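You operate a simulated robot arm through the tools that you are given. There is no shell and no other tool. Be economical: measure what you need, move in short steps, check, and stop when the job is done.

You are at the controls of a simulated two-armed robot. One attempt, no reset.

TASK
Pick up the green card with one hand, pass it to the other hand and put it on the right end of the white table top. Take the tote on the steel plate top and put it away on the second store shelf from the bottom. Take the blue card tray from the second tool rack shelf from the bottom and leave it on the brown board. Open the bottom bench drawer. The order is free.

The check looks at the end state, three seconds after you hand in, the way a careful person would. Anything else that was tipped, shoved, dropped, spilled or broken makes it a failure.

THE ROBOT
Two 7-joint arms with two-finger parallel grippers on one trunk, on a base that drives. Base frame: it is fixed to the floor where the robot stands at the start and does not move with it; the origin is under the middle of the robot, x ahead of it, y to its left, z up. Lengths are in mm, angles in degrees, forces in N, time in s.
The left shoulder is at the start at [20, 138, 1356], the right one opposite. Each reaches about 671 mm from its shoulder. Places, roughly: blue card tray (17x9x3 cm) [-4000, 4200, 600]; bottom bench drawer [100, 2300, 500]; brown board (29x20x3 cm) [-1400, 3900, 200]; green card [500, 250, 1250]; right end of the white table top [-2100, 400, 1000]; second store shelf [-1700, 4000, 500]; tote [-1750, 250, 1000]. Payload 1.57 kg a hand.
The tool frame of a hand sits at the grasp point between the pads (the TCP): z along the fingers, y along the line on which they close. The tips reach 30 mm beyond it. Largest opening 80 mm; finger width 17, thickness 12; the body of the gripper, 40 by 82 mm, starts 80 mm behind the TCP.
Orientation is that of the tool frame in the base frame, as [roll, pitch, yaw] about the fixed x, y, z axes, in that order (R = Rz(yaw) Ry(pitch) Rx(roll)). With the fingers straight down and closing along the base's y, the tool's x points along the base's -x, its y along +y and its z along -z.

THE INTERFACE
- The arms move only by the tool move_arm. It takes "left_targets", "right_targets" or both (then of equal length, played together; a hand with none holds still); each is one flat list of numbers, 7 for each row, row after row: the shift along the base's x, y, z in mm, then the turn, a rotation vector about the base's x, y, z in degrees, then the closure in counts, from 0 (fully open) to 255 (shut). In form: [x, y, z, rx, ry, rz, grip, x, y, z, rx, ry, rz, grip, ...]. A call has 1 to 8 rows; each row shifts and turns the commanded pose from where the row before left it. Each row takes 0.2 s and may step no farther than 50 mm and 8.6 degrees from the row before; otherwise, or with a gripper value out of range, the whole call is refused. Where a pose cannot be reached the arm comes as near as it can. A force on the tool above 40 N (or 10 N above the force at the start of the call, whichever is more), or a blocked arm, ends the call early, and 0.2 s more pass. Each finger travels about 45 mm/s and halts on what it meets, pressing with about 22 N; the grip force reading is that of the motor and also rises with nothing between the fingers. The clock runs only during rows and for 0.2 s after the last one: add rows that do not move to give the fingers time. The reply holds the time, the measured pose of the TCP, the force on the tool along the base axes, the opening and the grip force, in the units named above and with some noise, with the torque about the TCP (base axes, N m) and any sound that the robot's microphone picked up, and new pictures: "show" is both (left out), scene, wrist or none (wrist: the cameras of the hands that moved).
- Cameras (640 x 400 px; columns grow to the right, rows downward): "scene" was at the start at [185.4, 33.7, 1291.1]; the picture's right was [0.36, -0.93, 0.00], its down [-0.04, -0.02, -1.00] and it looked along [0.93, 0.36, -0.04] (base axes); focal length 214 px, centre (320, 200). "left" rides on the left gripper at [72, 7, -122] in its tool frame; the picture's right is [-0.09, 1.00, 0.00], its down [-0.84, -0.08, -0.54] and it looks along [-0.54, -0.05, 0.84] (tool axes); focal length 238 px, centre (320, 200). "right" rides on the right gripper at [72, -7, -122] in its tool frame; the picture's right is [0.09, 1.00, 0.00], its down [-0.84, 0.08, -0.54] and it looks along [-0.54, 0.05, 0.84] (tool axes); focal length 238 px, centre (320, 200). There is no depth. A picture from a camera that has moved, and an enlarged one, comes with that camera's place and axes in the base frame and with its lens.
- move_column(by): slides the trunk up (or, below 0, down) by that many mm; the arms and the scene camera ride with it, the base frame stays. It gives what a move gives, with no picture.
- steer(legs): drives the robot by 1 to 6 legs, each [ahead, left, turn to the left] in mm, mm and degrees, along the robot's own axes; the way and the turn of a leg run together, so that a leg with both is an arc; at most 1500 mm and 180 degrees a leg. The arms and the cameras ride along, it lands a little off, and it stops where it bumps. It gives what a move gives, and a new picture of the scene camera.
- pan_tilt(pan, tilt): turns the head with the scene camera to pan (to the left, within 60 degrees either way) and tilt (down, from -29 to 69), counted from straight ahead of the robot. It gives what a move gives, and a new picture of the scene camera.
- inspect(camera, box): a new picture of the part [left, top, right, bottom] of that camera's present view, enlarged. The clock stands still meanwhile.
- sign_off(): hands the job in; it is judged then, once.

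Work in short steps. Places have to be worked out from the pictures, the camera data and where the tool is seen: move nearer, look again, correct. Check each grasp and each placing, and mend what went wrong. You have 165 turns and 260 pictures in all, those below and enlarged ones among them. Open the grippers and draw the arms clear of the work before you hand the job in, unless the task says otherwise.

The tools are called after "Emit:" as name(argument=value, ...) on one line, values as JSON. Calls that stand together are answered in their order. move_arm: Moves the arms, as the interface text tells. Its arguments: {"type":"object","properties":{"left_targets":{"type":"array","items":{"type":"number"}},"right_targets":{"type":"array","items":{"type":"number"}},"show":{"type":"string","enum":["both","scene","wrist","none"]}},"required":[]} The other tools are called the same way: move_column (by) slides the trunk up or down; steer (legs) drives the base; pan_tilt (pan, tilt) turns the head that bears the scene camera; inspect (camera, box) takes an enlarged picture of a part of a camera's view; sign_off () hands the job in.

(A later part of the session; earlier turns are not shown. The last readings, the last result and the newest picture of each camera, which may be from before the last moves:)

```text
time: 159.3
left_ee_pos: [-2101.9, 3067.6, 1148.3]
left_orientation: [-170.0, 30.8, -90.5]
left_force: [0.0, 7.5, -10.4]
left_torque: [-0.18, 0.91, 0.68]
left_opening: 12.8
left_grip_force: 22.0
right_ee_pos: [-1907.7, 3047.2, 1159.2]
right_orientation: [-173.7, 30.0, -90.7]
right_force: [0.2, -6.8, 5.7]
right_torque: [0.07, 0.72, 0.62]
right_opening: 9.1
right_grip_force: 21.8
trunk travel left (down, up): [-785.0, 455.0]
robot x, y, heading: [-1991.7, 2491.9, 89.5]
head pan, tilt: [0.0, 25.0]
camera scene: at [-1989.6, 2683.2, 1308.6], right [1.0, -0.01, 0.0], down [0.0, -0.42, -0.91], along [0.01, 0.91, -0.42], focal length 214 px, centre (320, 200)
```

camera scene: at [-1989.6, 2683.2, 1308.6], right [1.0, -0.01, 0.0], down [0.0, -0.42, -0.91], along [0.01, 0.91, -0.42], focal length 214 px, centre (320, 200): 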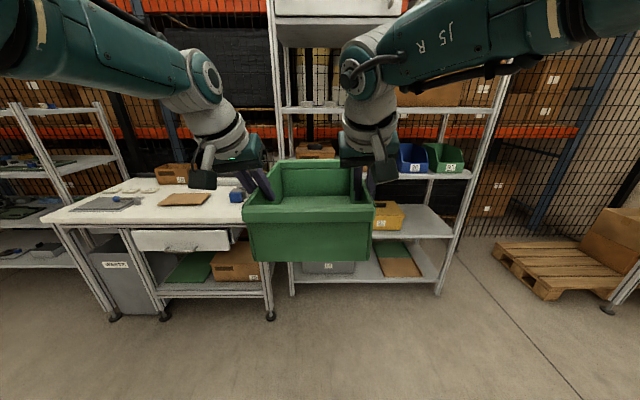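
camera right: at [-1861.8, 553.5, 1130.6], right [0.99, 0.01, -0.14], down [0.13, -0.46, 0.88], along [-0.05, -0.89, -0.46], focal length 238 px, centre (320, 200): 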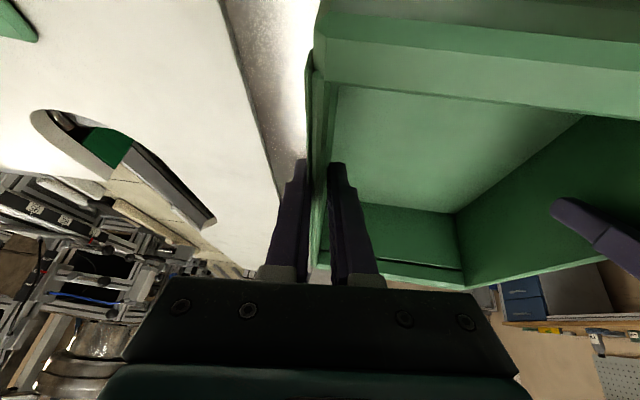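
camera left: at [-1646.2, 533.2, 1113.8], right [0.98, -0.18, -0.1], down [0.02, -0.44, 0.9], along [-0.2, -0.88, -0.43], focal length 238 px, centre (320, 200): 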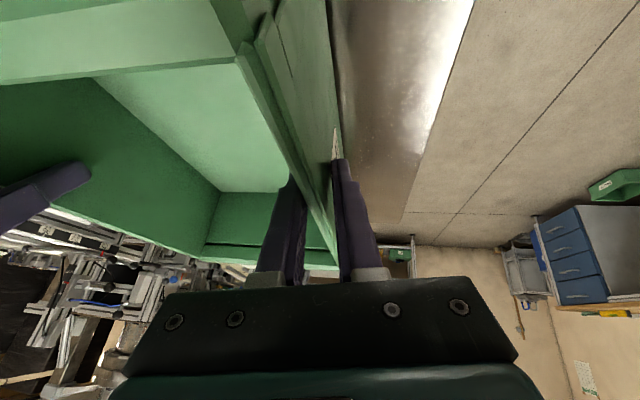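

Rack x≈−2180…−1097, front y≈3835; yellow box starts near x≈−1590. I shift right 90, forward 430 (still clear) and lower the trunk 450, then look with the wrist cameras.

Emit:
steer(legs=[[430, -90, 0.5]])

Emit:
move_column(by=-430)

Emit:
inspect(camera="right", box=[0, 0, 640, 400])

Emit:
inspect(camera="scene", box=[0, 0, 640, 400])

```text
time: 162.0
left_ee_pos: [-2012.3, 3485.9, 1147.4]
left_orientation: [-170.0, 30.8, -90.2]
left_force: [0.5, 6.5, -9.6]
left_torque: [0.03, 0.92, 0.7]
left_opening: 12.8
left_grip_force: 22.3
right_ee_pos: [-1819.2, 3468.0, 1158.5]
right_orientation: [-173.7, 30.0, -90.3]
right_force: [0.6, -6.9, 6.5]
right_torque: [-0.22, 0.68, 0.62]
right_opening: 8.9
right_grip_force: 21.9
trunk travel left (down, up): [-785.0, 455.0]
robot x, y, heading: [-1899.1, 2909.3, 89.8]
head pan, tilt: [0.0, 25.0]
camera scene: at [-1899.1, 3102.2, 1308.6], right [1.0, 0.0, 0.0], down [0.0, -0.42, -0.91], along [0.0, 0.91, -0.42], focal length 214 px, centre (320, 200)
```

scene: 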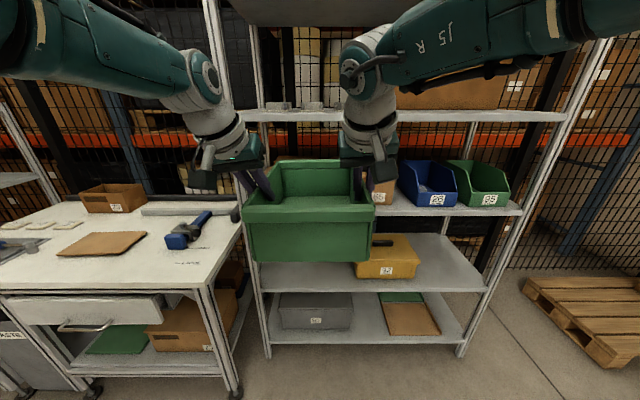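

```text
refused: -430 is not a number from -400 to 400
```

```text
1.00 times, centred on (320, 200) of right (not enlarged: the box is as wide or as high as the picture)
camera zoom: at [-1827.5, 3343.5, 1229.9], right [-0.99, -0.02, -0.14], down [-0.13, 0.46, 0.88], along [0.05, 0.89, -0.46], focal length 238 px, centre (320, 200)
```

zoom: 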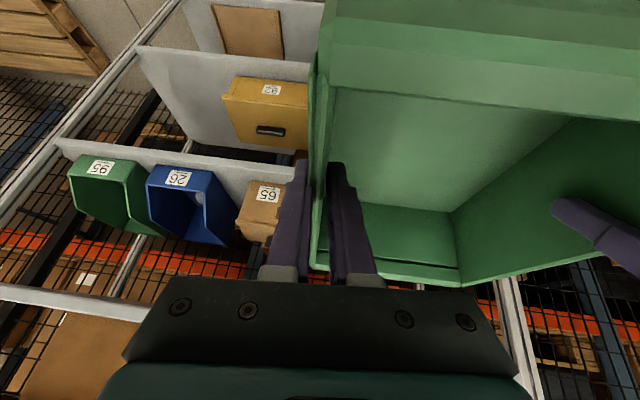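

```text
1.00 times, centred on (320, 200) of scene (not enlarged: the box is as wide or as high as the picture)
camera zoom: at [-1899.1, 3102.2, 1308.6], right [1.0, 0.0, 0.0], down [0.0, -0.42, -0.91], along [0.0, 0.91, -0.42], focal length 214 px, centre (320, 200)
```

zoom: 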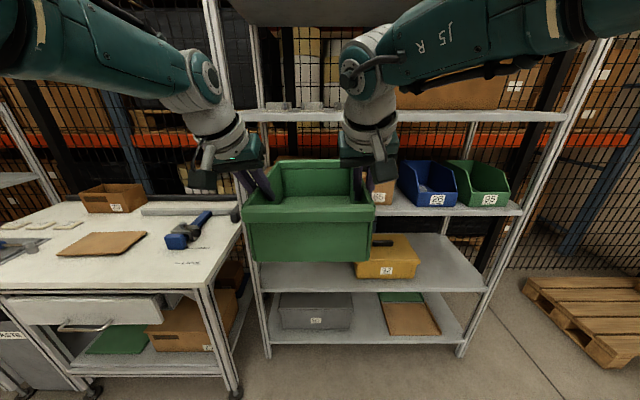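

Shelf 2 top z≈515; yellow box starts x≈−1716. The left elbow might approach the desk on the left, so I look at it.

Emit:
pan_tilt(pan=60, tilt=0)

Emit:
pan_tilt(pan=60, tilt=45)

```text
time: 163.3
left_ee_pos: [-2013.8, 3485.5, 1146.7]
left_orientation: [-169.9, 30.7, -90.3]
left_force: [-0.2, 6.7, -11.2]
left_torque: [-0.3, 0.88, 0.68]
left_opening: 12.7
left_grip_force: 22.0
right_ee_pos: [-1819.6, 3467.3, 1159.0]
right_orientation: [-173.7, 30.1, -90.4]
right_force: [0.0, -7.9, 5.4]
right_torque: [0.14, 0.76, 0.6]
right_opening: 8.5
right_grip_force: 21.7
trunk travel left (down, up): [-785.0, 455.0]
robot x, y, heading: [-1901.1, 2910.3, 89.9]
head pan, tilt: [60.0, 0.0]
camera scene: at [-1977.1, 3055.3, 1348.9], right [0.5, 0.86, 0.0], down [0.0, 0.0, -1.0], along [-0.86, 0.5, 0.0], focal length 214 px, centre (320, 200)
```

scene: 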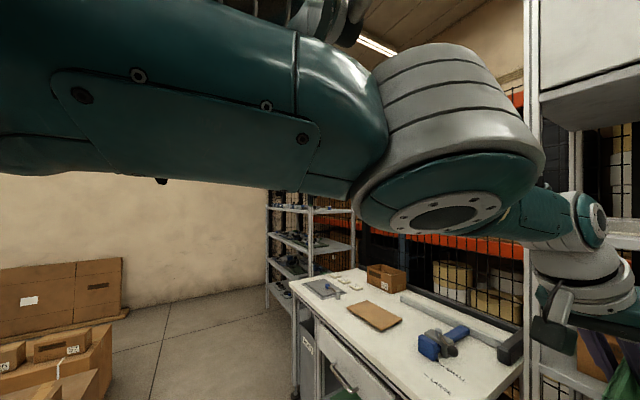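

```text
time: 164.4
left_ee_pos: [-2012.7, 3485.7, 1147.3]
left_orientation: [-170.0, 30.8, -90.1]
left_force: [1.5, 5.8, -11.6]
left_torque: [-0.11, 0.89, 0.67]
left_opening: 12.4
left_grip_force: 22.0
right_ee_pos: [-1820.7, 3466.2, 1159.9]
right_orientation: [-173.8, 30.0, -90.3]
right_force: [-0.2, -5.6, 5.4]
right_torque: [-0.02, 0.76, 0.65]
right_opening: 8.5
right_grip_force: 22.4
trunk travel left (down, up): [-785.0, 455.0]
robot x, y, heading: [-1902.0, 2911.2, 89.6]
head pan, tilt: [60.0, 45.0]
camera scene: at [-1969.6, 3050.8, 1278.1], right [0.5, 0.87, 0.0], down [0.61, -0.35, -0.71], along [-0.61, 0.35, -0.71], focal length 214 px, centre (320, 200)
```

scene: 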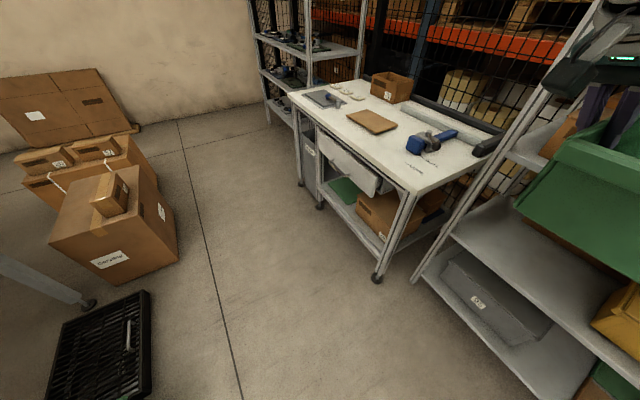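

The elbow sits only ~180 mm left of centre, so it clears the desk if I stay near x≈−1875. I shift right 26 mm and lower the trunk 500 in two moves.

Emit:
steer(legs=[[0, -26, 0.2]])

Emit:
move_column(by=-400)

Emit:
move_column(by=-95)

Emit:
pan_tilt(pan=0, tilt=30)

Emit:
inspect(camera="right", box=[0, 0, 640, 400])

Emit:
inspect(camera="left", box=[0, 0, 640, 400])

```text
time: 165.2
left_ee_pos: [-1991.0, 3484.4, 1147.6]
left_orientation: [-170.0, 30.7, -89.9]
left_force: [-0.1, 6.1, -10.4]
left_torque: [0.06, 0.87, 0.65]
left_opening: 12.5
left_grip_force: 21.9
right_ee_pos: [-1796.0, 3466.8, 1159.7]
right_orientation: [-173.7, 30.1, -90.2]
right_force: [-1.0, -6.1, 6.9]
right_torque: [-0.17, 0.74, 0.62]
right_opening: 8.7
right_grip_force: 22.2
trunk travel left (down, up): [-785.0, 455.0]
robot x, y, heading: [-1872.2, 2911.0, 90.1]
head pan, tilt: [60.0, 45.0]
camera scene: at [-1944.7, 3050.6, 1278.0], right [0.5, 0.87, 0.0], down [0.61, -0.35, -0.71], along [-0.61, 0.35, -0.71], focal length 214 px, centre (320, 200)
```

scene: 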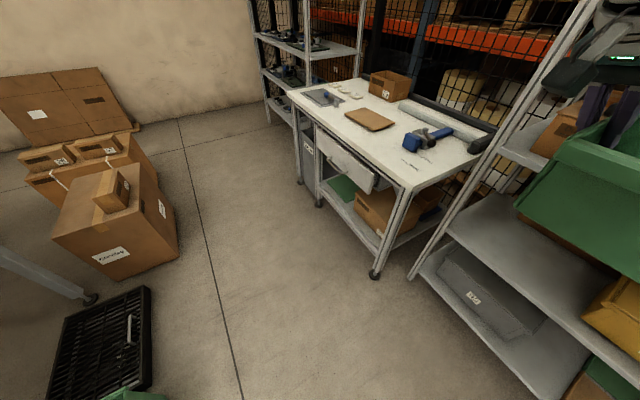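

```text
time: 169.0
left_ee_pos: [-1989.3, 3485.2, 747.8]
left_orientation: [-170.0, 30.8, -90.0]
left_force: [0.0, 6.1, -10.6]
left_torque: [0.03, 0.87, 0.66]
left_opening: 12.4
left_grip_force: 22.2
right_ee_pos: [-1796.8, 3468.0, 759.3]
right_orientation: [-173.8, 30.0, -90.3]
right_force: [-1.0, -6.9, 6.1]
right_torque: [-0.18, 0.72, 0.58]
right_opening: 8.2
right_grip_force: 22.0
trunk travel left (down, up): [-385.0, 855.0]
robot x, y, heading: [-1876.7, 2907.1, 90.1]
head pan, tilt: [60.0, 45.0]
```

```text
time: 170.3
left_ee_pos: [-1989.9, 3484.8, 651.5]
left_orientation: [-170.0, 30.8, -90.0]
left_force: [1.1, 7.3, -10.7]
left_torque: [-0.04, 0.85, 0.69]
left_opening: 12.2
left_grip_force: 21.8
right_ee_pos: [-1796.7, 3467.7, 663.9]
right_orientation: [-173.8, 30.1, -90.2]
right_force: [-0.3, -6.4, 5.8]
right_torque: [-0.08, 0.72, 0.62]
right_opening: 8.5
right_grip_force: 21.9
trunk travel left (down, up): [-290.0, 950.0]
robot x, y, heading: [-1879.4, 2909.1, 90.1]
head pan, tilt: [60.0, 45.0]
```

```text
time: 171.6
left_ee_pos: [-1989.0, 3484.8, 652.8]
left_orientation: [-170.0, 30.8, -90.0]
left_force: [0.2, 6.2, -9.7]
left_torque: [-0.07, 0.88, 0.66]
left_opening: 12.3
left_grip_force: 22.3
right_ee_pos: [-1795.8, 3465.2, 664.4]
right_orientation: [-173.8, 30.0, -90.2]
right_force: [0.7, -6.4, 6.7]
right_torque: [-0.08, 0.76, 0.58]
right_opening: 8.4
right_grip_force: 21.7
trunk travel left (down, up): [-290.0, 950.0]
robot x, y, heading: [-1872.5, 2910.5, 90.2]
head pan, tilt: [0.0, 30.0]
camera scene: at [-1874.4, 3100.2, 805.6], right [1.0, 0.0, 0.0], down [0.0, -0.5, -0.87], along [0.0, 0.87, -0.5], focal length 214 px, centre (320, 200)
```

scene: 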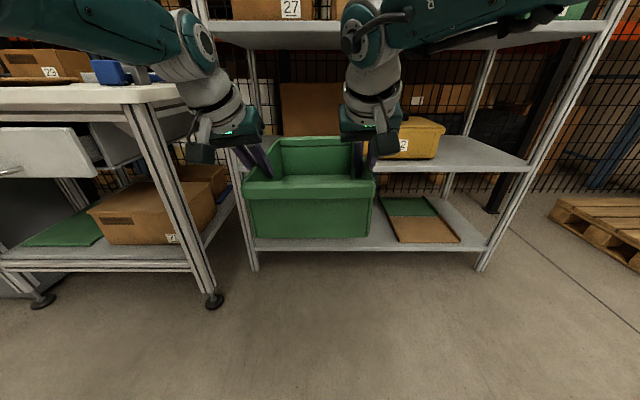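

```text
1.00 times, centred on (320, 200) of right (not enlarged: the box is as wide or as high as the picture)
camera zoom: at [-1803.7, 3343.4, 734.9], right [-0.99, -0.02, -0.14], down [-0.13, 0.46, 0.88], along [0.04, 0.89, -0.46], focal length 238 px, centre (320, 200)
```

zoom: 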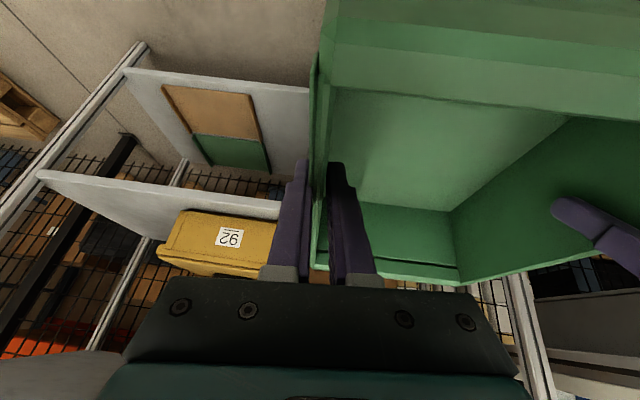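

```text
1.00 times, centred on (320, 200) of left (not enlarged: the box is as wide or as high as the picture)
camera zoom: at [-2015.8, 3362.5, 717.9], right [-0.98, 0.17, -0.1], down [-0.02, 0.44, 0.9], along [0.19, 0.88, -0.43], focal length 238 px, centre (320, 200)
```

zoom: 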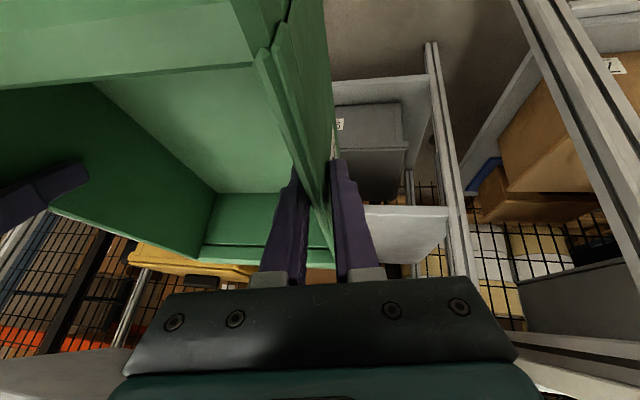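

Gap under the tote to the shelf top (≈525) is ~30–50 mm. Drive in 250 mm first and look.

Emit:
steer(legs=[[250, 0, 0]])

Emit:
inspect(camera="right", box=[0, 0, 640, 400])

Emit:
inspect(camera="left", box=[0, 0, 640, 400])

```text
time: 173.4
left_ee_pos: [-1988.9, 3730.3, 651.9]
left_orientation: [-170.0, 30.8, -89.9]
left_force: [0.3, 7.6, -11.1]
left_torque: [0.0, 0.89, 0.68]
left_opening: 12.2
left_grip_force: 21.8
right_ee_pos: [-1794.9, 3712.1, 664.3]
right_orientation: [-173.9, 29.9, -90.1]
right_force: [0.7, -7.2, 5.7]
right_torque: [-0.15, 0.76, 0.61]
right_opening: 8.5
right_grip_force: 22.3
trunk travel left (down, up): [-290.0, 950.0]
robot x, y, heading: [-1872.1, 3157.2, 90.4]
head pan, tilt: [0.0, 30.0]
camera scene: at [-1874.5, 3344.7, 805.6], right [1.0, 0.0, 0.0], down [0.0, -0.5, -0.87], along [0.0, 0.87, -0.5], focal length 214 px, centre (320, 200)
```

scene: 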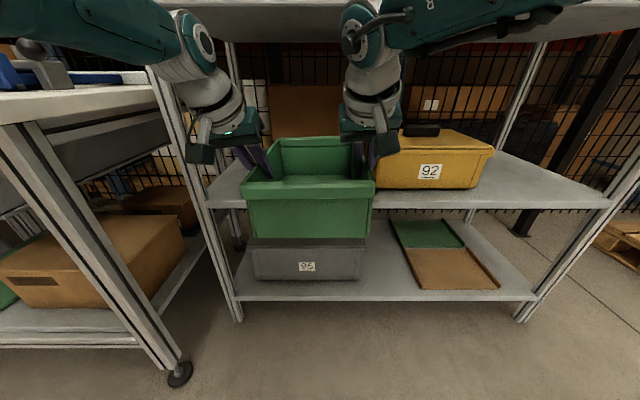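

```text
1.00 times, centred on (320, 200) of right (not enlarged: the box is as wide or as high as the picture)
camera zoom: at [-1803.7, 3587.8, 734.8], right [-0.99, -0.02, -0.14], down [-0.13, 0.46, 0.88], along [0.04, 0.89, -0.46], focal length 238 px, centre (320, 200)
```

zoom: 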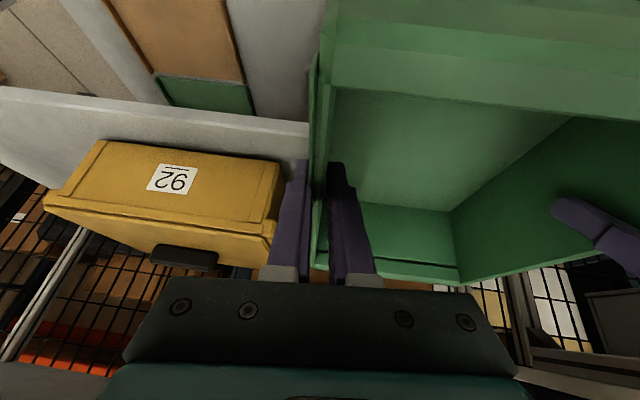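

```text
1.00 times, centred on (320, 200) of left (not enlarged: the box is as wide or as high as the picture)
camera zoom: at [-2015.8, 3607.0, 717.8], right [-0.98, 0.17, -0.1], down [-0.02, 0.44, 0.9], along [0.19, 0.88, -0.43], focal length 238 px, centre (320, 200)
```

zoom: 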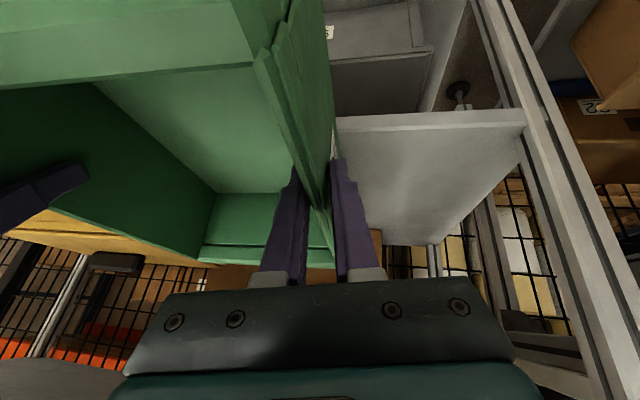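

Clearances look fine. Advance another 150 mm.

Emit:
steer(legs=[[150, 0, 0]])

Emit:
inspect(camera="right", box=[0, 0, 640, 400])

```text
time: 174.8
left_ee_pos: [-1991.0, 3879.6, 650.5]
left_orientation: [-170.1, 30.7, -89.9]
left_force: [1.0, 6.2, -9.7]
left_torque: [-0.29, 0.88, 0.7]
left_opening: 11.8
left_grip_force: 21.9
right_ee_pos: [-1797.8, 3861.8, 663.3]
right_orientation: [-173.9, 29.8, -90.1]
right_force: [-0.4, -5.9, 6.4]
right_torque: [0.1, 0.79, 0.6]
right_opening: 8.5
right_grip_force: 21.4
trunk travel left (down, up): [-290.0, 950.0]
robot x, y, heading: [-1873.5, 3307.9, 90.3]
head pan, tilt: [0.0, 30.0]
camera scene: at [-1875.3, 3494.5, 805.6], right [1.0, 0.0, 0.0], down [0.0, -0.5, -0.87], along [0.0, 0.87, -0.5], focal length 214 px, centre (320, 200)
```

scene: 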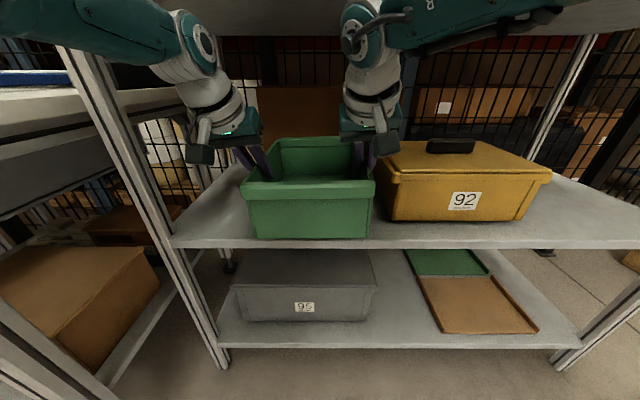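

```text
1.00 times, centred on (320, 200) of right (not enlarged: the box is as wide or as high as the picture)
camera zoom: at [-1805.0, 3737.7, 734.7], right [-0.99, -0.02, -0.14], down [-0.14, 0.46, 0.88], along [0.04, 0.89, -0.46], focal length 238 px, centre (320, 200)
```

zoom: 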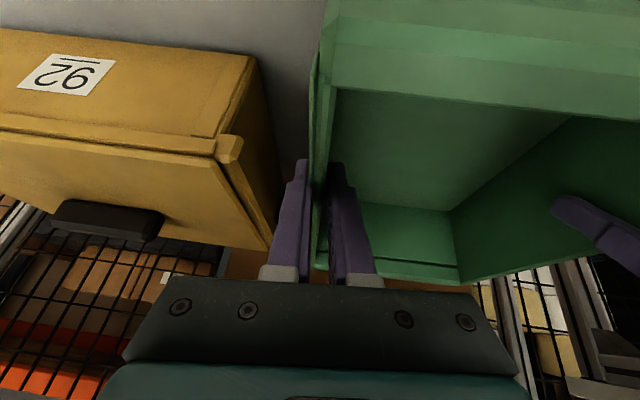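

Near end is ~40 mm outside the shelf edge; advance 65 mm more.

Emit:
steer(legs=[[65, 0, 0]])

Emit:
move_column(by=-20)

```text
time: 175.8
left_ee_pos: [-1991.9, 3941.9, 652.4]
left_orientation: [-170.1, 30.8, -89.7]
left_force: [-1.4, 7.2, -9.8]
left_torque: [-0.49, 0.77, 0.69]
left_opening: 11.0
left_grip_force: 22.3
right_ee_pos: [-1799.0, 3924.7, 664.3]
right_orientation: [-173.9, 30.0, -90.0]
right_force: [1.5, -7.1, 5.1]
right_torque: [0.3, 0.71, 0.76]
right_opening: 7.8
right_grip_force: 21.2
trunk travel left (down, up): [-290.0, 950.0]
robot x, y, heading: [-1874.6, 3364.6, 90.3]
head pan, tilt: [0.0, 30.0]
camera scene: at [-1875.5, 3558.6, 805.6], right [1.0, 0.0, 0.0], down [0.0, -0.5, -0.87], along [0.0, 0.87, -0.5], focal length 214 px, centre (320, 200)
```

scene: 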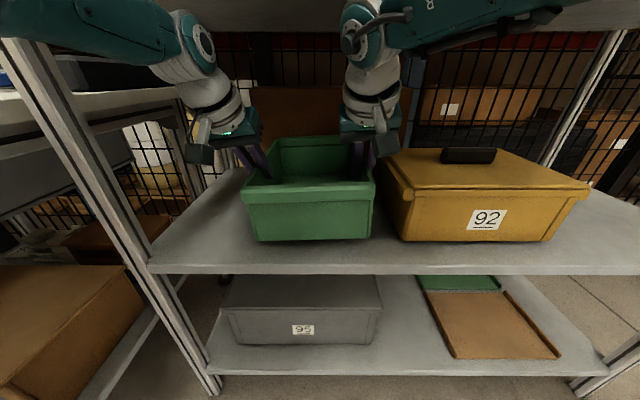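

```text
time: 176.4
left_ee_pos: [-1990.8, 3946.0, 635.8]
left_orientation: [-170.1, 31.1, -89.8]
left_force: [1.8, -0.2, 23.9]
left_torque: [-0.15, 0.94, 0.57]
left_opening: 12.9
left_grip_force: 22.0
right_ee_pos: [-1797.2, 3926.9, 646.2]
right_orientation: [-173.7, 30.1, -90.0]
right_force: [5.2, -12.0, 13.0]
right_torque: [0.31, 0.74, 0.63]
right_opening: 8.6
right_grip_force: 22.4
trunk travel left (down, up): [-270.0, 970.0]
robot x, y, heading: [-1877.2, 3369.2, 90.0]
head pan, tilt: [0.0, 30.0]
```

Tote is resting on the shelf. Open both hands moderately.

Emit:
move_arm(left_targets=[0, 0, 2, 0, 0, 0, 200, 0, 0, 0, 0, 0, 0, 150, 0, 0, 0, 0, 0, 0, 150], right_targets=[0, 0, 2, 0, 0, 0, 200, 0, 0, 0, 0, 0, 0, 150, 0, 0, 0, 0, 0, 0, 150], show="both")

```text
time: 177.2
left_ee_pos: [-1993.0, 3942.9, 633.5]
left_orientation: [-170.1, 30.5, -89.9]
left_force: [1.0, 1.2, -0.3]
left_torque: [-0.02, -0.05, 0.0]
left_opening: 33.0
left_grip_force: 0.0
right_ee_pos: [-1798.9, 3925.5, 645.4]
right_orientation: [-173.8, 30.0, -90.0]
right_force: [-0.2, -0.2, -0.7]
right_torque: [0.01, 0.03, 0.0]
right_opening: 33.1
right_grip_force: 0.1
trunk travel left (down, up): [-270.0, 970.0]
robot x, y, heading: [-1875.9, 3370.0, 90.4]
head pan, tilt: [0.0, 30.0]
camera scene: at [-1875.7, 3559.1, 785.6], right [1.0, 0.0, 0.0], down [0.0, -0.5, -0.87], along [0.0, 0.87, -0.5], focal length 214 px, centre (320, 200)
camera right: at [-1805.7, 3802.1, 717.0], right [-0.99, -0.03, -0.14], down [-0.14, 0.46, 0.88], along [0.04, 0.89, -0.46], focal length 238 px, centre (320, 200)
camera left: at [-2018.2, 3821.2, 699.8], right [-0.98, 0.16, -0.1], down [-0.02, 0.44, 0.9], along [0.19, 0.88, -0.43], focal length 238 px, centre (320, 200)
```

scene: 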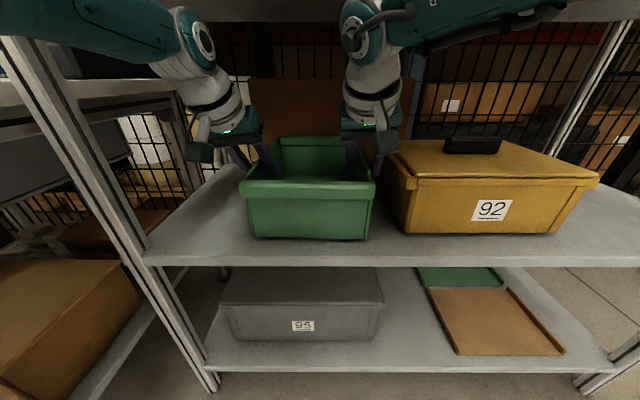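
right: 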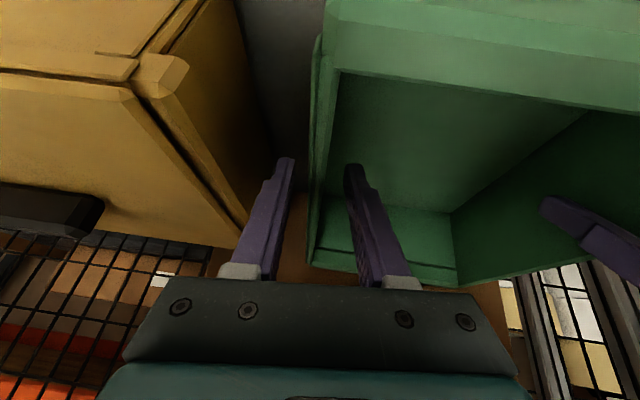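
left: 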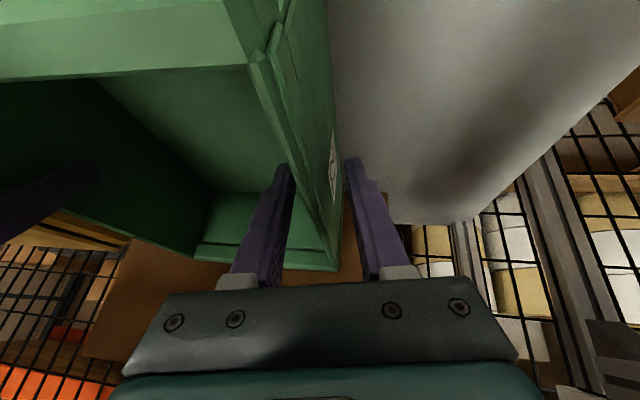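

Tote sits fully on the shelf. Raise 55 mm to clear the rim, check, then back out.

Emit:
move_column(by=55)

Emit:
inspect(camera="right", box=[0, 0, 640, 400])

Emit:
inspect(camera="left", box=[0, 0, 640, 400])

```text
time: 178.2
left_ee_pos: [-1993.6, 3941.9, 686.9]
left_orientation: [-170.2, 30.6, -89.7]
left_force: [-0.1, 0.4, 1.4]
left_torque: [0.01, 0.0, 0.04]
left_opening: 32.9
left_grip_force: 0.0
right_ee_pos: [-1798.0, 3920.3, 690.0]
right_orientation: [-173.7, 28.9, -90.2]
right_force: [-0.4, -0.3, -0.4]
right_torque: [0.0, 0.01, 0.02]
right_opening: 33.2
right_grip_force: 0.1
trunk travel left (down, up): [-325.0, 915.0]
robot x, y, heading: [-1877.8, 3367.3, 90.3]
head pan, tilt: [0.0, 30.0]
```

```text
1.00 times, centred on (320, 200) of right (not enlarged: the box is as wide or as high as the picture)
camera zoom: at [-1805.5, 3798.0, 763.4], right [-0.99, -0.03, -0.14], down [-0.14, 0.48, 0.87], along [0.04, 0.88, -0.47], focal length 238 px, centre (320, 200)
```

zoom: 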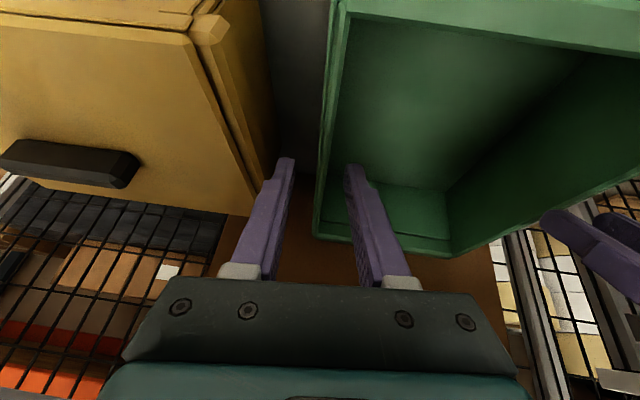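

```text
1.00 times, centred on (320, 200) of left (not enlarged: the box is as wide or as high as the picture)
camera zoom: at [-2019.1, 3819.7, 753.1], right [-0.98, 0.16, -0.1], down [-0.02, 0.44, 0.9], along [0.19, 0.88, -0.43], focal length 238 px, centre (320, 200)
```

zoom: 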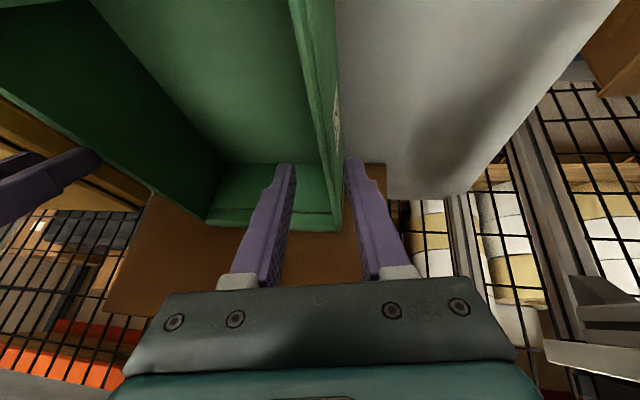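

The right arm seems to touch the shelf above slightly (lagging 10 mm). I lower 8 mm and then reverse slowly.

Emit:
move_column(by=-8)

Emit:
steer(legs=[[-60, 0, 0]])

```text
time: 178.8
left_ee_pos: [-1992.4, 3942.5, 680.5]
left_orientation: [-170.1, 30.6, -89.8]
left_force: [-0.8, -0.9, 0.0]
left_torque: [0.03, 0.0, 0.02]
left_opening: 33.0
left_grip_force: 0.0
right_ee_pos: [-1798.8, 3922.8, 691.2]
right_orientation: [-173.8, 29.9, -90.0]
right_force: [-0.8, -0.3, 0.2]
right_torque: [0.01, 0.02, 0.03]
right_opening: 32.9
right_grip_force: 0.1
trunk travel left (down, up): [-317.0, 923.0]
robot x, y, heading: [-1873.9, 3368.6, 90.3]
head pan, tilt: [0.0, 30.0]
```

```text
time: 179.8
left_ee_pos: [-1991.2, 3884.5, 680.9]
left_orientation: [-170.1, 30.7, -89.9]
left_force: [0.9, -0.5, -0.4]
left_torque: [0.05, 0.0, 0.02]
left_opening: 33.0
left_grip_force: 0.0
right_ee_pos: [-1798.0, 3865.5, 693.4]
right_orientation: [-173.8, 30.0, -90.2]
right_force: [0.2, 0.8, 0.1]
right_torque: [0.0, 0.0, 0.01]
right_opening: 32.9
right_grip_force: 0.1
trunk travel left (down, up): [-317.0, 923.0]
robot x, y, heading: [-1875.1, 3307.7, 90.3]
head pan, tilt: [0.0, 30.0]
camera scene: at [-1875.2, 3499.3, 832.7], right [1.0, 0.0, 0.0], down [0.0, -0.5, -0.87], along [0.0, 0.87, -0.5], focal length 214 px, centre (320, 200)
```

scene: 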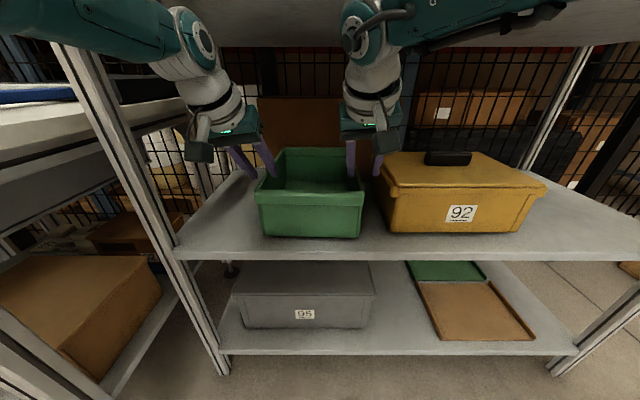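

Tote stored. Back off 300, raise the trunk, and look toward the tool rack on the left.

Emit:
steer(legs=[[-300, 0, -0.3]])

Emit:
move_column(by=400)

Emit:
move_column(by=100)

Emit:
pan_tilt(pan=60, tilt=30)

```text
time: 181.8
left_ee_pos: [-1987.1, 3578.9, 681.4]
left_orientation: [-170.1, 30.6, -90.4]
left_force: [0.2, 0.6, 0.7]
left_torque: [0.02, 0.0, 0.02]
left_opening: 33.1
left_grip_force: 0.1
right_ee_pos: [-1794.2, 3558.7, 693.7]
right_orientation: [-173.8, 30.1, -90.4]
right_force: [0.4, -0.6, 0.7]
right_torque: [0.0, 0.0, 0.01]
right_opening: 32.8
right_grip_force: 0.0
trunk travel left (down, up): [-317.0, 923.0]
robot x, y, heading: [-1875.0, 3003.6, 89.8]
head pan, tilt: [0.0, 30.0]
camera scene: at [-1874.1, 3194.4, 832.7], right [1.0, 0.0, 0.0], down [0.0, -0.5, -0.87], along [0.0, 0.87, -0.5], focal length 214 px, centre (320, 200)
```

scene: 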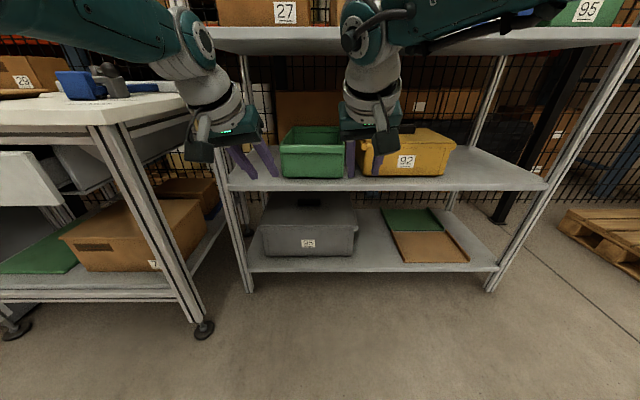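

```text
time: 185.7
left_ee_pos: [-1987.6, 3579.8, 1082.4]
left_orientation: [-170.1, 30.7, -90.2]
left_force: [-0.4, -1.3, 0.1]
left_torque: [-0.03, -0.02, -0.01]
left_opening: 33.3
left_grip_force: 0.1
right_ee_pos: [-1794.7, 3560.3, 1093.9]
right_orientation: [-173.8, 29.9, -90.4]
right_force: [-0.4, 0.1, 0.9]
right_torque: [0.0, 0.02, 0.01]
right_opening: 33.1
right_grip_force: 0.0
trunk travel left (down, up): [-717.0, 523.0]
robot x, y, heading: [-1877.7, 2999.8, 89.6]
head pan, tilt: [0.0, 30.0]
```

```text
time: 187.0
left_ee_pos: [-1988.7, 3579.8, 1181.4]
left_orientation: [-170.1, 30.7, -90.3]
left_force: [-0.6, 0.7, -0.2]
left_torque: [-0.02, -0.01, -0.03]
left_opening: 33.2
left_grip_force: 0.1
right_ee_pos: [-1793.9, 3560.9, 1194.4]
right_orientation: [-173.8, 30.1, -90.4]
right_force: [-0.2, -0.7, 0.2]
right_torque: [0.02, -0.02, 0.01]
right_opening: 32.9
right_grip_force: 0.0
trunk travel left (down, up): [-817.0, 423.0]
robot x, y, heading: [-1876.3, 3002.5, 89.7]
head pan, tilt: [0.0, 30.0]
```

```text
time: 188.3
left_ee_pos: [-1987.5, 3579.9, 1180.5]
left_orientation: [-170.1, 30.6, -90.3]
left_force: [-0.4, 0.6, 0.5]
left_torque: [0.04, 0.01, 0.01]
left_opening: 32.9
left_grip_force: 0.1
right_ee_pos: [-1794.7, 3560.3, 1194.7]
right_orientation: [-173.9, 30.0, -90.4]
right_force: [-0.2, 0.6, -0.2]
right_torque: [-0.01, -0.02, 0.03]
right_opening: 33.0
right_grip_force: 0.1
trunk travel left (down, up): [-817.0, 423.0]
robot x, y, heading: [-1876.5, 2998.6, 89.8]
head pan, tilt: [60.0, 30.0]
camera scene: at [-1952.6, 3149.7, 1332.7], right [0.5, 0.86, 0.0], down [0.43, -0.25, -0.87], along [-0.75, 0.44, -0.5], focal length 214 px, centre (320, 200)
```

scene: 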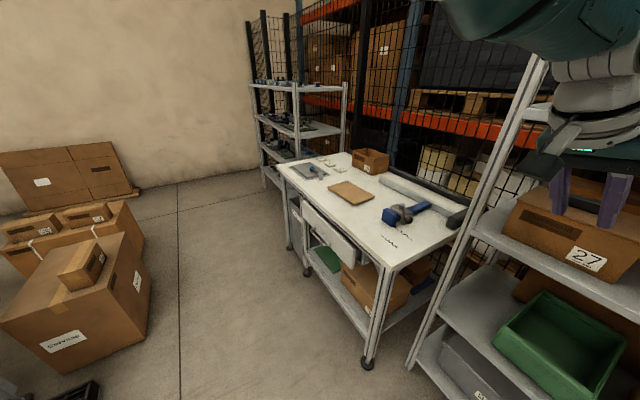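

Drive left toward the tool rack, hands well above the desk, staying clear of the floor boxes.

Emit:
steer(legs=[[40, 1000, 0.2], [0, 850, 0]])

Emit:
pan_tilt(pan=15, tilt=35)

```text
time: 197.6
left_ee_pos: [-3830.9, 3614.9, 1181.2]
left_orientation: [-170.1, 30.7, -90.0]
left_force: [1.2, 0.9, 0.2]
left_torque: [0.0, 0.0, -0.03]
left_opening: 33.1
left_grip_force: 0.1
right_ee_pos: [-3637.8, 3596.5, 1193.2]
right_orientation: [-173.7, 30.0, -90.2]
right_force: [0.1, -0.3, -0.2]
right_torque: [0.02, 0.01, 0.01]
right_opening: 33.1
right_grip_force: 0.0
trunk travel left (down, up): [-817.0, 423.0]
robot x, y, heading: [-3715.3, 3039.7, 89.9]
head pan, tilt: [60.0, 30.0]
camera scene: at [-3793.9, 3184.5, 1332.7], right [0.5, 0.87, 0.0], down [0.43, -0.25, -0.87], along [-0.75, 0.43, -0.5], focal length 214 px, centre (320, 200)
```

scene: 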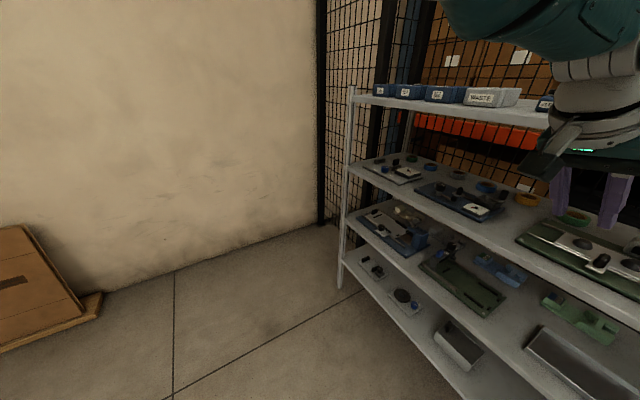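

```text
time: 198.7
left_ee_pos: [-3831.9, 3614.5, 1182.4]
left_orientation: [-170.2, 30.8, -90.1]
left_force: [1.3, -0.9, -0.4]
left_torque: [0.0, 0.03, 0.03]
left_opening: 32.9
left_grip_force: 0.1
right_ee_pos: [-3637.4, 3596.9, 1193.9]
right_orientation: [-173.8, 30.0, -90.3]
right_force: [-0.2, 0.2, -0.9]
right_torque: [-0.02, 0.01, 0.0]
right_opening: 33.1
right_grip_force: 0.1
trunk travel left (down, up): [-817.0, 423.0]
robot x, y, heading: [-3715.6, 3039.2, 90.2]
head pan, tilt: [15.0, 35.0]
camera scene: at [-3738.5, 3224.4, 1324.9], right [0.97, 0.26, 0.0], down [0.15, -0.55, -0.82], along [-0.21, 0.79, -0.57], focal length 214 px, centre (320, 200)
```

scene: 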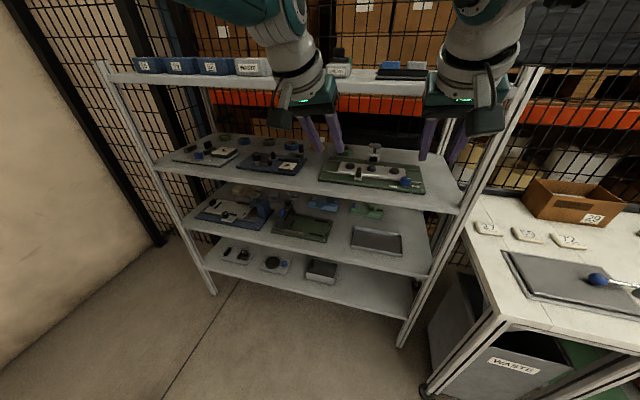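

Tool rack in view with four shelves. Zoom on the second shelf.

Emit:
inspect(camera="scene", box=[170, 170, 410, 320])

```text
2.67 times, centred on (290, 245) of scene
camera zoom: at [-3738.5, 3224.4, 1324.9], right [0.97, 0.26, 0.0], down [0.15, -0.55, -0.82], along [-0.21, 0.79, -0.57], focal length 572 px, centre (400, 80)
```

zoom: 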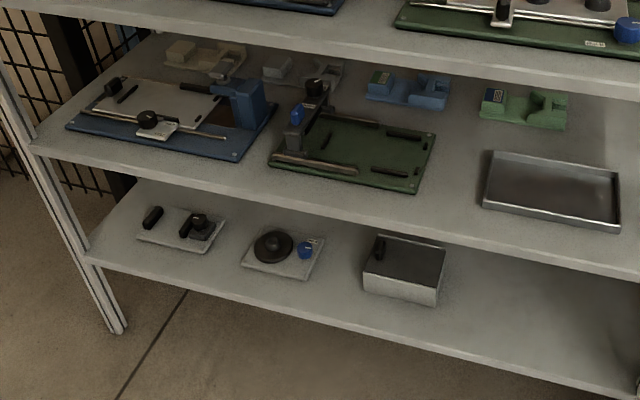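

The blue card tray is at the back of the second shelf, about (−3983, 4190), shelf z≈595. I line up, lower the trunk and look closer.

Emit:
steer(legs=[[0, 200, 0]])

Emit:
move_column(by=-400)

Emit:
pan_tilt(pan=5, tilt=15)

Emit:
inspect(camera="scene", box=[220, 120, 460, 270])

```text
time: 200.3
left_ee_pos: [-4031.2, 3615.3, 1181.1]
left_orientation: [-170.2, 30.8, -90.0]
left_force: [0.9, -0.6, 0.4]
left_torque: [0.01, -0.02, -0.02]
left_opening: 32.8
left_grip_force: 0.0
right_ee_pos: [-3838.3, 3596.2, 1194.5]
right_orientation: [-173.9, 30.0, -90.3]
right_force: [0.3, 0.7, 0.6]
right_torque: [0.01, -0.02, 0.01]
right_opening: 32.9
right_grip_force: 0.1
trunk travel left (down, up): [-817.0, 423.0]
robot x, y, heading: [-3917.5, 3040.4, 90.2]
head pan, tilt: [15.0, 35.0]
camera scene: at [-3938.4, 3224.4, 1324.9], right [0.97, 0.26, 0.0], down [0.15, -0.55, -0.82], along [-0.21, 0.79, -0.57], focal length 214 px, centre (320, 200)
```

scene: 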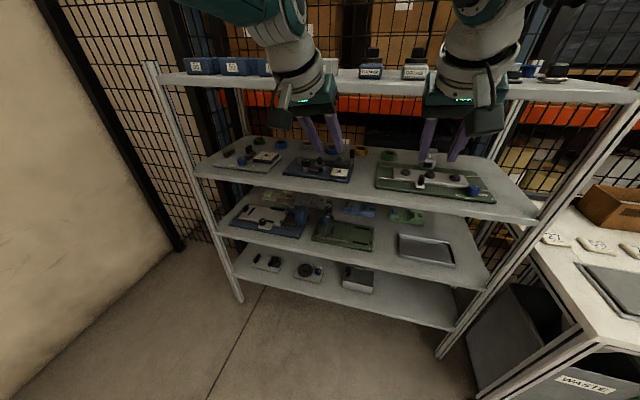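

```text
time: 204.1
left_ee_pos: [-4030.8, 3614.7, 782.1]
left_orientation: [-170.1, 30.6, -90.0]
left_force: [-0.1, 0.0, 0.5]
left_torque: [0.0, -0.02, 0.0]
left_opening: 33.2
left_grip_force: 0.1
right_ee_pos: [-3836.6, 3596.0, 793.0]
right_orientation: [-173.8, 30.0, -90.2]
right_force: [-0.8, 0.7, 0.3]
right_torque: [-0.01, -0.02, 0.0]
right_opening: 33.0
right_grip_force: 0.1
trunk travel left (down, up): [-417.0, 823.0]
robot x, y, heading: [-3913.2, 3039.0, 89.9]
head pan, tilt: [15.0, 35.0]
```

```text
time: 204.9
left_ee_pos: [-4030.6, 3615.1, 781.5]
left_orientation: [-170.1, 30.7, -89.9]
left_force: [0.5, -1.1, 0.0]
left_torque: [0.02, 0.03, -0.01]
left_opening: 33.1
left_grip_force: 0.1
right_ee_pos: [-3837.1, 3596.9, 793.2]
right_orientation: [-173.9, 30.1, -90.1]
right_force: [-0.4, -0.1, 0.7]
right_torque: [0.0, -0.04, 0.02]
right_opening: 32.7
right_grip_force: 0.1
trunk travel left (down, up): [-417.0, 823.0]
robot x, y, heading: [-3917.3, 3037.0, 90.2]
head pan, tilt: [5.0, 15.0]
camera scene: at [-3923.8, 3232.4, 956.8], right [1.0, 0.09, 0.0], down [0.02, -0.26, -0.97], along [-0.08, 0.96, -0.26], focal length 214 px, centre (320, 200)
```

scene: 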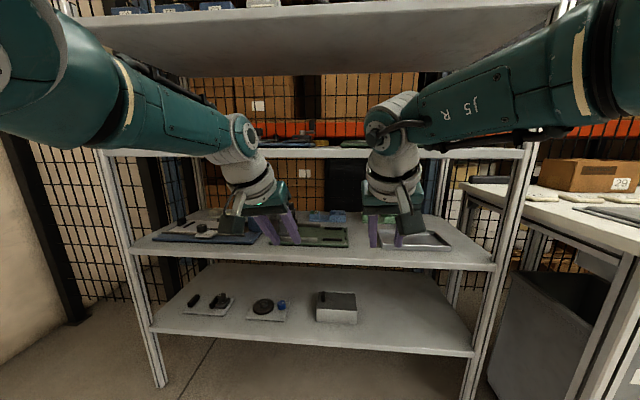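

```text
2.67 times, centred on (340, 195) of scene
camera zoom: at [-3923.8, 3232.4, 956.8], right [1.0, 0.09, 0.0], down [0.02, -0.26, -0.97], along [-0.08, 0.96, -0.26], focal length 572 px, centre (267, 213)
```

zoom: 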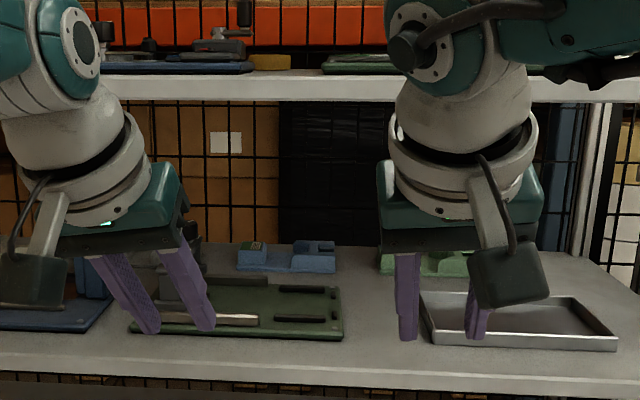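

The tray spans x≈−4060…−3882, front y≈4205. The left arm must be folded back so only the right hand enters the shelf.

Emit:
move_arm(left_targets=[-15, -30, 5, 0, 0, 0, 33, -15, -30, 5, -5, 0, 0, 33, -30, -30, 5, -7.5, 0, 0, 33, -30, -30, 5, -7.5, 0, 0, 33, -30, -30, 5, -7.5, 0, 0, 33, -30, -30, 5, -7.5, 0, 0, 33, -30, -30, 5, -7.5, 0, 0, 33, -30, -30, 5, -7.5, 0, 0, 33], show="none")

Emit:
move_arm(left_targets=[0, -20, 10, -7, 0, 0, 33, 0, -20, 10, -7, 0, 0, 33, 0, 0, 0, 0, 0, 0, 33], right_targets=[-20, 0, 0, 0, 0, 0, 0, -20, 0, 0, 0, 0, 0, 0, 0, 0, 0, 0, 0, 0, 0], show="scene")

```text
time: 206.7
left_ee_pos: [-4241.6, 3421.3, 815.1]
left_orientation: [-170.2, -19.4, -89.9]
left_force: [-0.7, 0.6, 0.1]
left_torque: [-0.01, 0.03, 0.0]
left_opening: 69.6
left_grip_force: 0.1
left hand out of reach, approached as far as the arm can: row 1, 2, 3, 5, 7, 8
right_ee_pos: [-3838.6, 3596.5, 793.5]
right_orientation: [-173.7, 30.0, -90.4]
right_force: [0.0, 0.7, 0.0]
right_torque: [-0.02, -0.02, 0.04]
right_opening: 32.9
right_grip_force: 0.1
trunk travel left (down, up): [-417.0, 823.0]
robot x, y, heading: [-3913.6, 3043.5, 90.1]
head pan, tilt: [5.0, 15.0]
```

```text
time: 207.5
left_ee_pos: [-4235.8, 3407.5, 825.3]
left_orientation: [-170.2, -24.5, -91.2]
left_force: [0.2, 0.1, 0.4]
left_torque: [0.01, 0.02, -0.02]
left_opening: 69.4
left_grip_force: 0.1
left hand out of reach, approached as far as the arm can: row 1, 2
right_ee_pos: [-3866.3, 3584.1, 789.3]
right_orientation: [-173.7, 30.1, -90.5]
right_force: [-1.1, -0.5, -0.3]
right_torque: [-0.03, -0.01, 0.02]
right_opening: 80.2
right_grip_force: 0.1
right hand out of reach, approached as far as the arm can: row 1, 2
trunk travel left (down, up): [-417.0, 823.0]
robot x, y, heading: [-3918.4, 3035.5, 89.8]
head pan, tilt: [5.0, 15.0]
camera scene: at [-3927.9, 3232.0, 957.5], right [0.99, 0.13, 0.0], down [0.03, -0.25, -0.97], along [-0.13, 0.96, -0.25], focal length 214 px, centre (320, 200)
```

scene: 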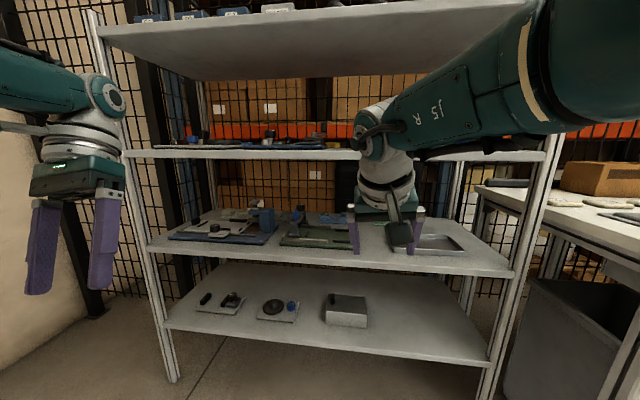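

To keep the left arm out of the rack, I turn the robot 40° left so the right shoulder leads, then re-aim the right hand along +y.

Emit:
steer(legs=[[-50, 0, 0], [0, 0, 40]])

Emit:
move_arm(right_targets=[42, 12, 0, 0, 0, -6, 0, 42, 12, 0, 0, 0, -6, 0, 42, 12, 0, 0, 0, -6, 0, 42, 12, 0, 0, 0, -6, 0, 42, 12, 0, 0, 0, -6, 0, 42, 12, 0, 0, 0, -6, 0, 42, 12, 0, 0, 0, -4, 0, 42, 12, 0, 0, 0, 0, 0], show="both")

```text
time: 210.3
left_ee_pos: [-4398.4, 3066.4, 825.3]
left_orientation: [-170.3, -24.5, -51.3]
left_force: [-0.1, -0.2, -0.3]
left_torque: [0.03, -0.02, -0.01]
left_opening: 69.6
left_grip_force: 0.0
right_ee_pos: [-4228.3, 3438.1, 789.4]
right_orientation: [-173.7, 30.0, -50.4]
right_force: [1.0, -0.3, -0.2]
right_torque: [0.01, -0.02, 0.02]
right_opening: 79.8
right_grip_force: 0.1
trunk travel left (down, up): [-417.0, 823.0]
robot x, y, heading: [-3917.6, 2986.4, 129.6]
head pan, tilt: [5.0, 15.0]
camera scene: at [-4049.2, 3128.3, 957.6], right [0.67, 0.74, 0.0], down [0.19, -0.17, -0.97], along [-0.72, 0.65, -0.25], focal length 214 px, centre (320, 200)
```

scene: 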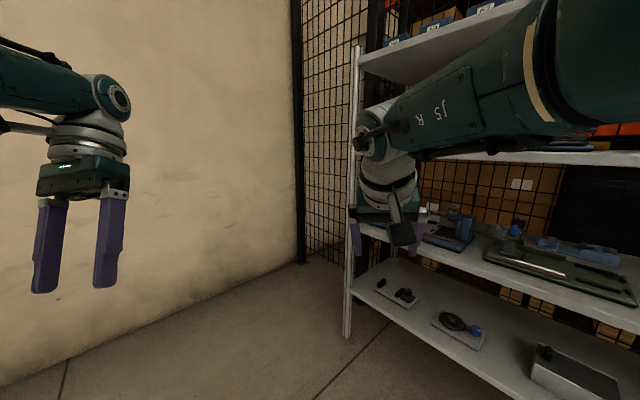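

```text
time: 212.1
left_ee_pos: [-4398.5, 3067.7, 824.9]
left_orientation: [-170.3, -24.5, -51.5]
left_force: [-0.4, 0.0, -0.3]
left_torque: [0.01, 0.03, -0.02]
left_opening: 69.8
left_grip_force: 0.1
right_ee_pos: [-3889.8, 3532.1, 792.1]
right_orientation: [-173.7, 29.9, -90.5]
right_force: [0.6, 0.4, 0.4]
right_torque: [0.0, 0.02, 0.0]
right_opening: 80.0
right_grip_force: 0.1
trunk travel left (down, up): [-417.0, 823.0]
robot x, y, heading: [-3915.9, 2989.6, 130.1]
head pan, tilt: [5.0, 15.0]
camera scene: at [-4044.7, 3132.2, 956.8], right [0.71, 0.7, 0.0], down [0.18, -0.18, -0.97], along [-0.68, 0.69, -0.26], focal length 214 px, centre (320, 200)
camera right: at [-3898.2, 3408.7, 861.7], right [-0.99, -0.02, -0.14], down [-0.13, 0.46, 0.88], along [0.05, 0.89, -0.46], focal length 238 px, centre (320, 200)
```

scene: 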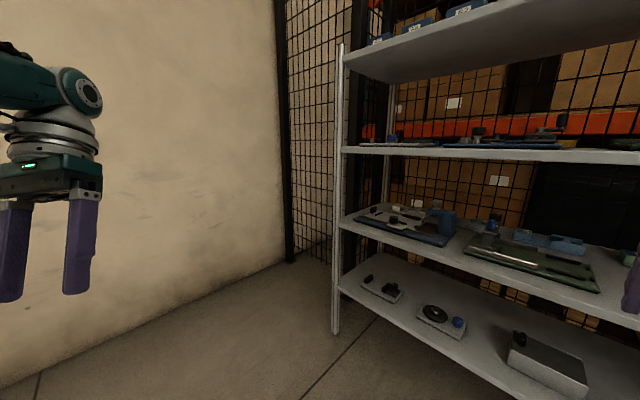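
right: 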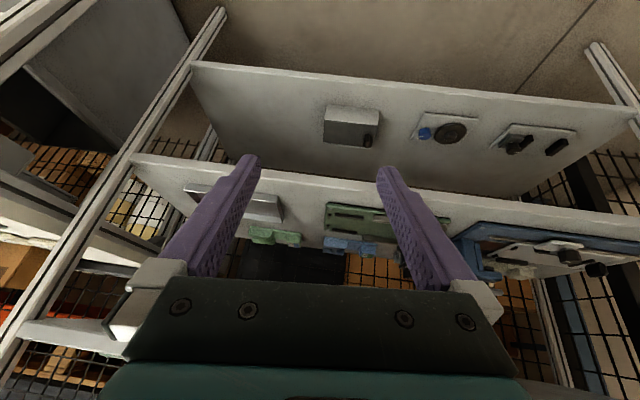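

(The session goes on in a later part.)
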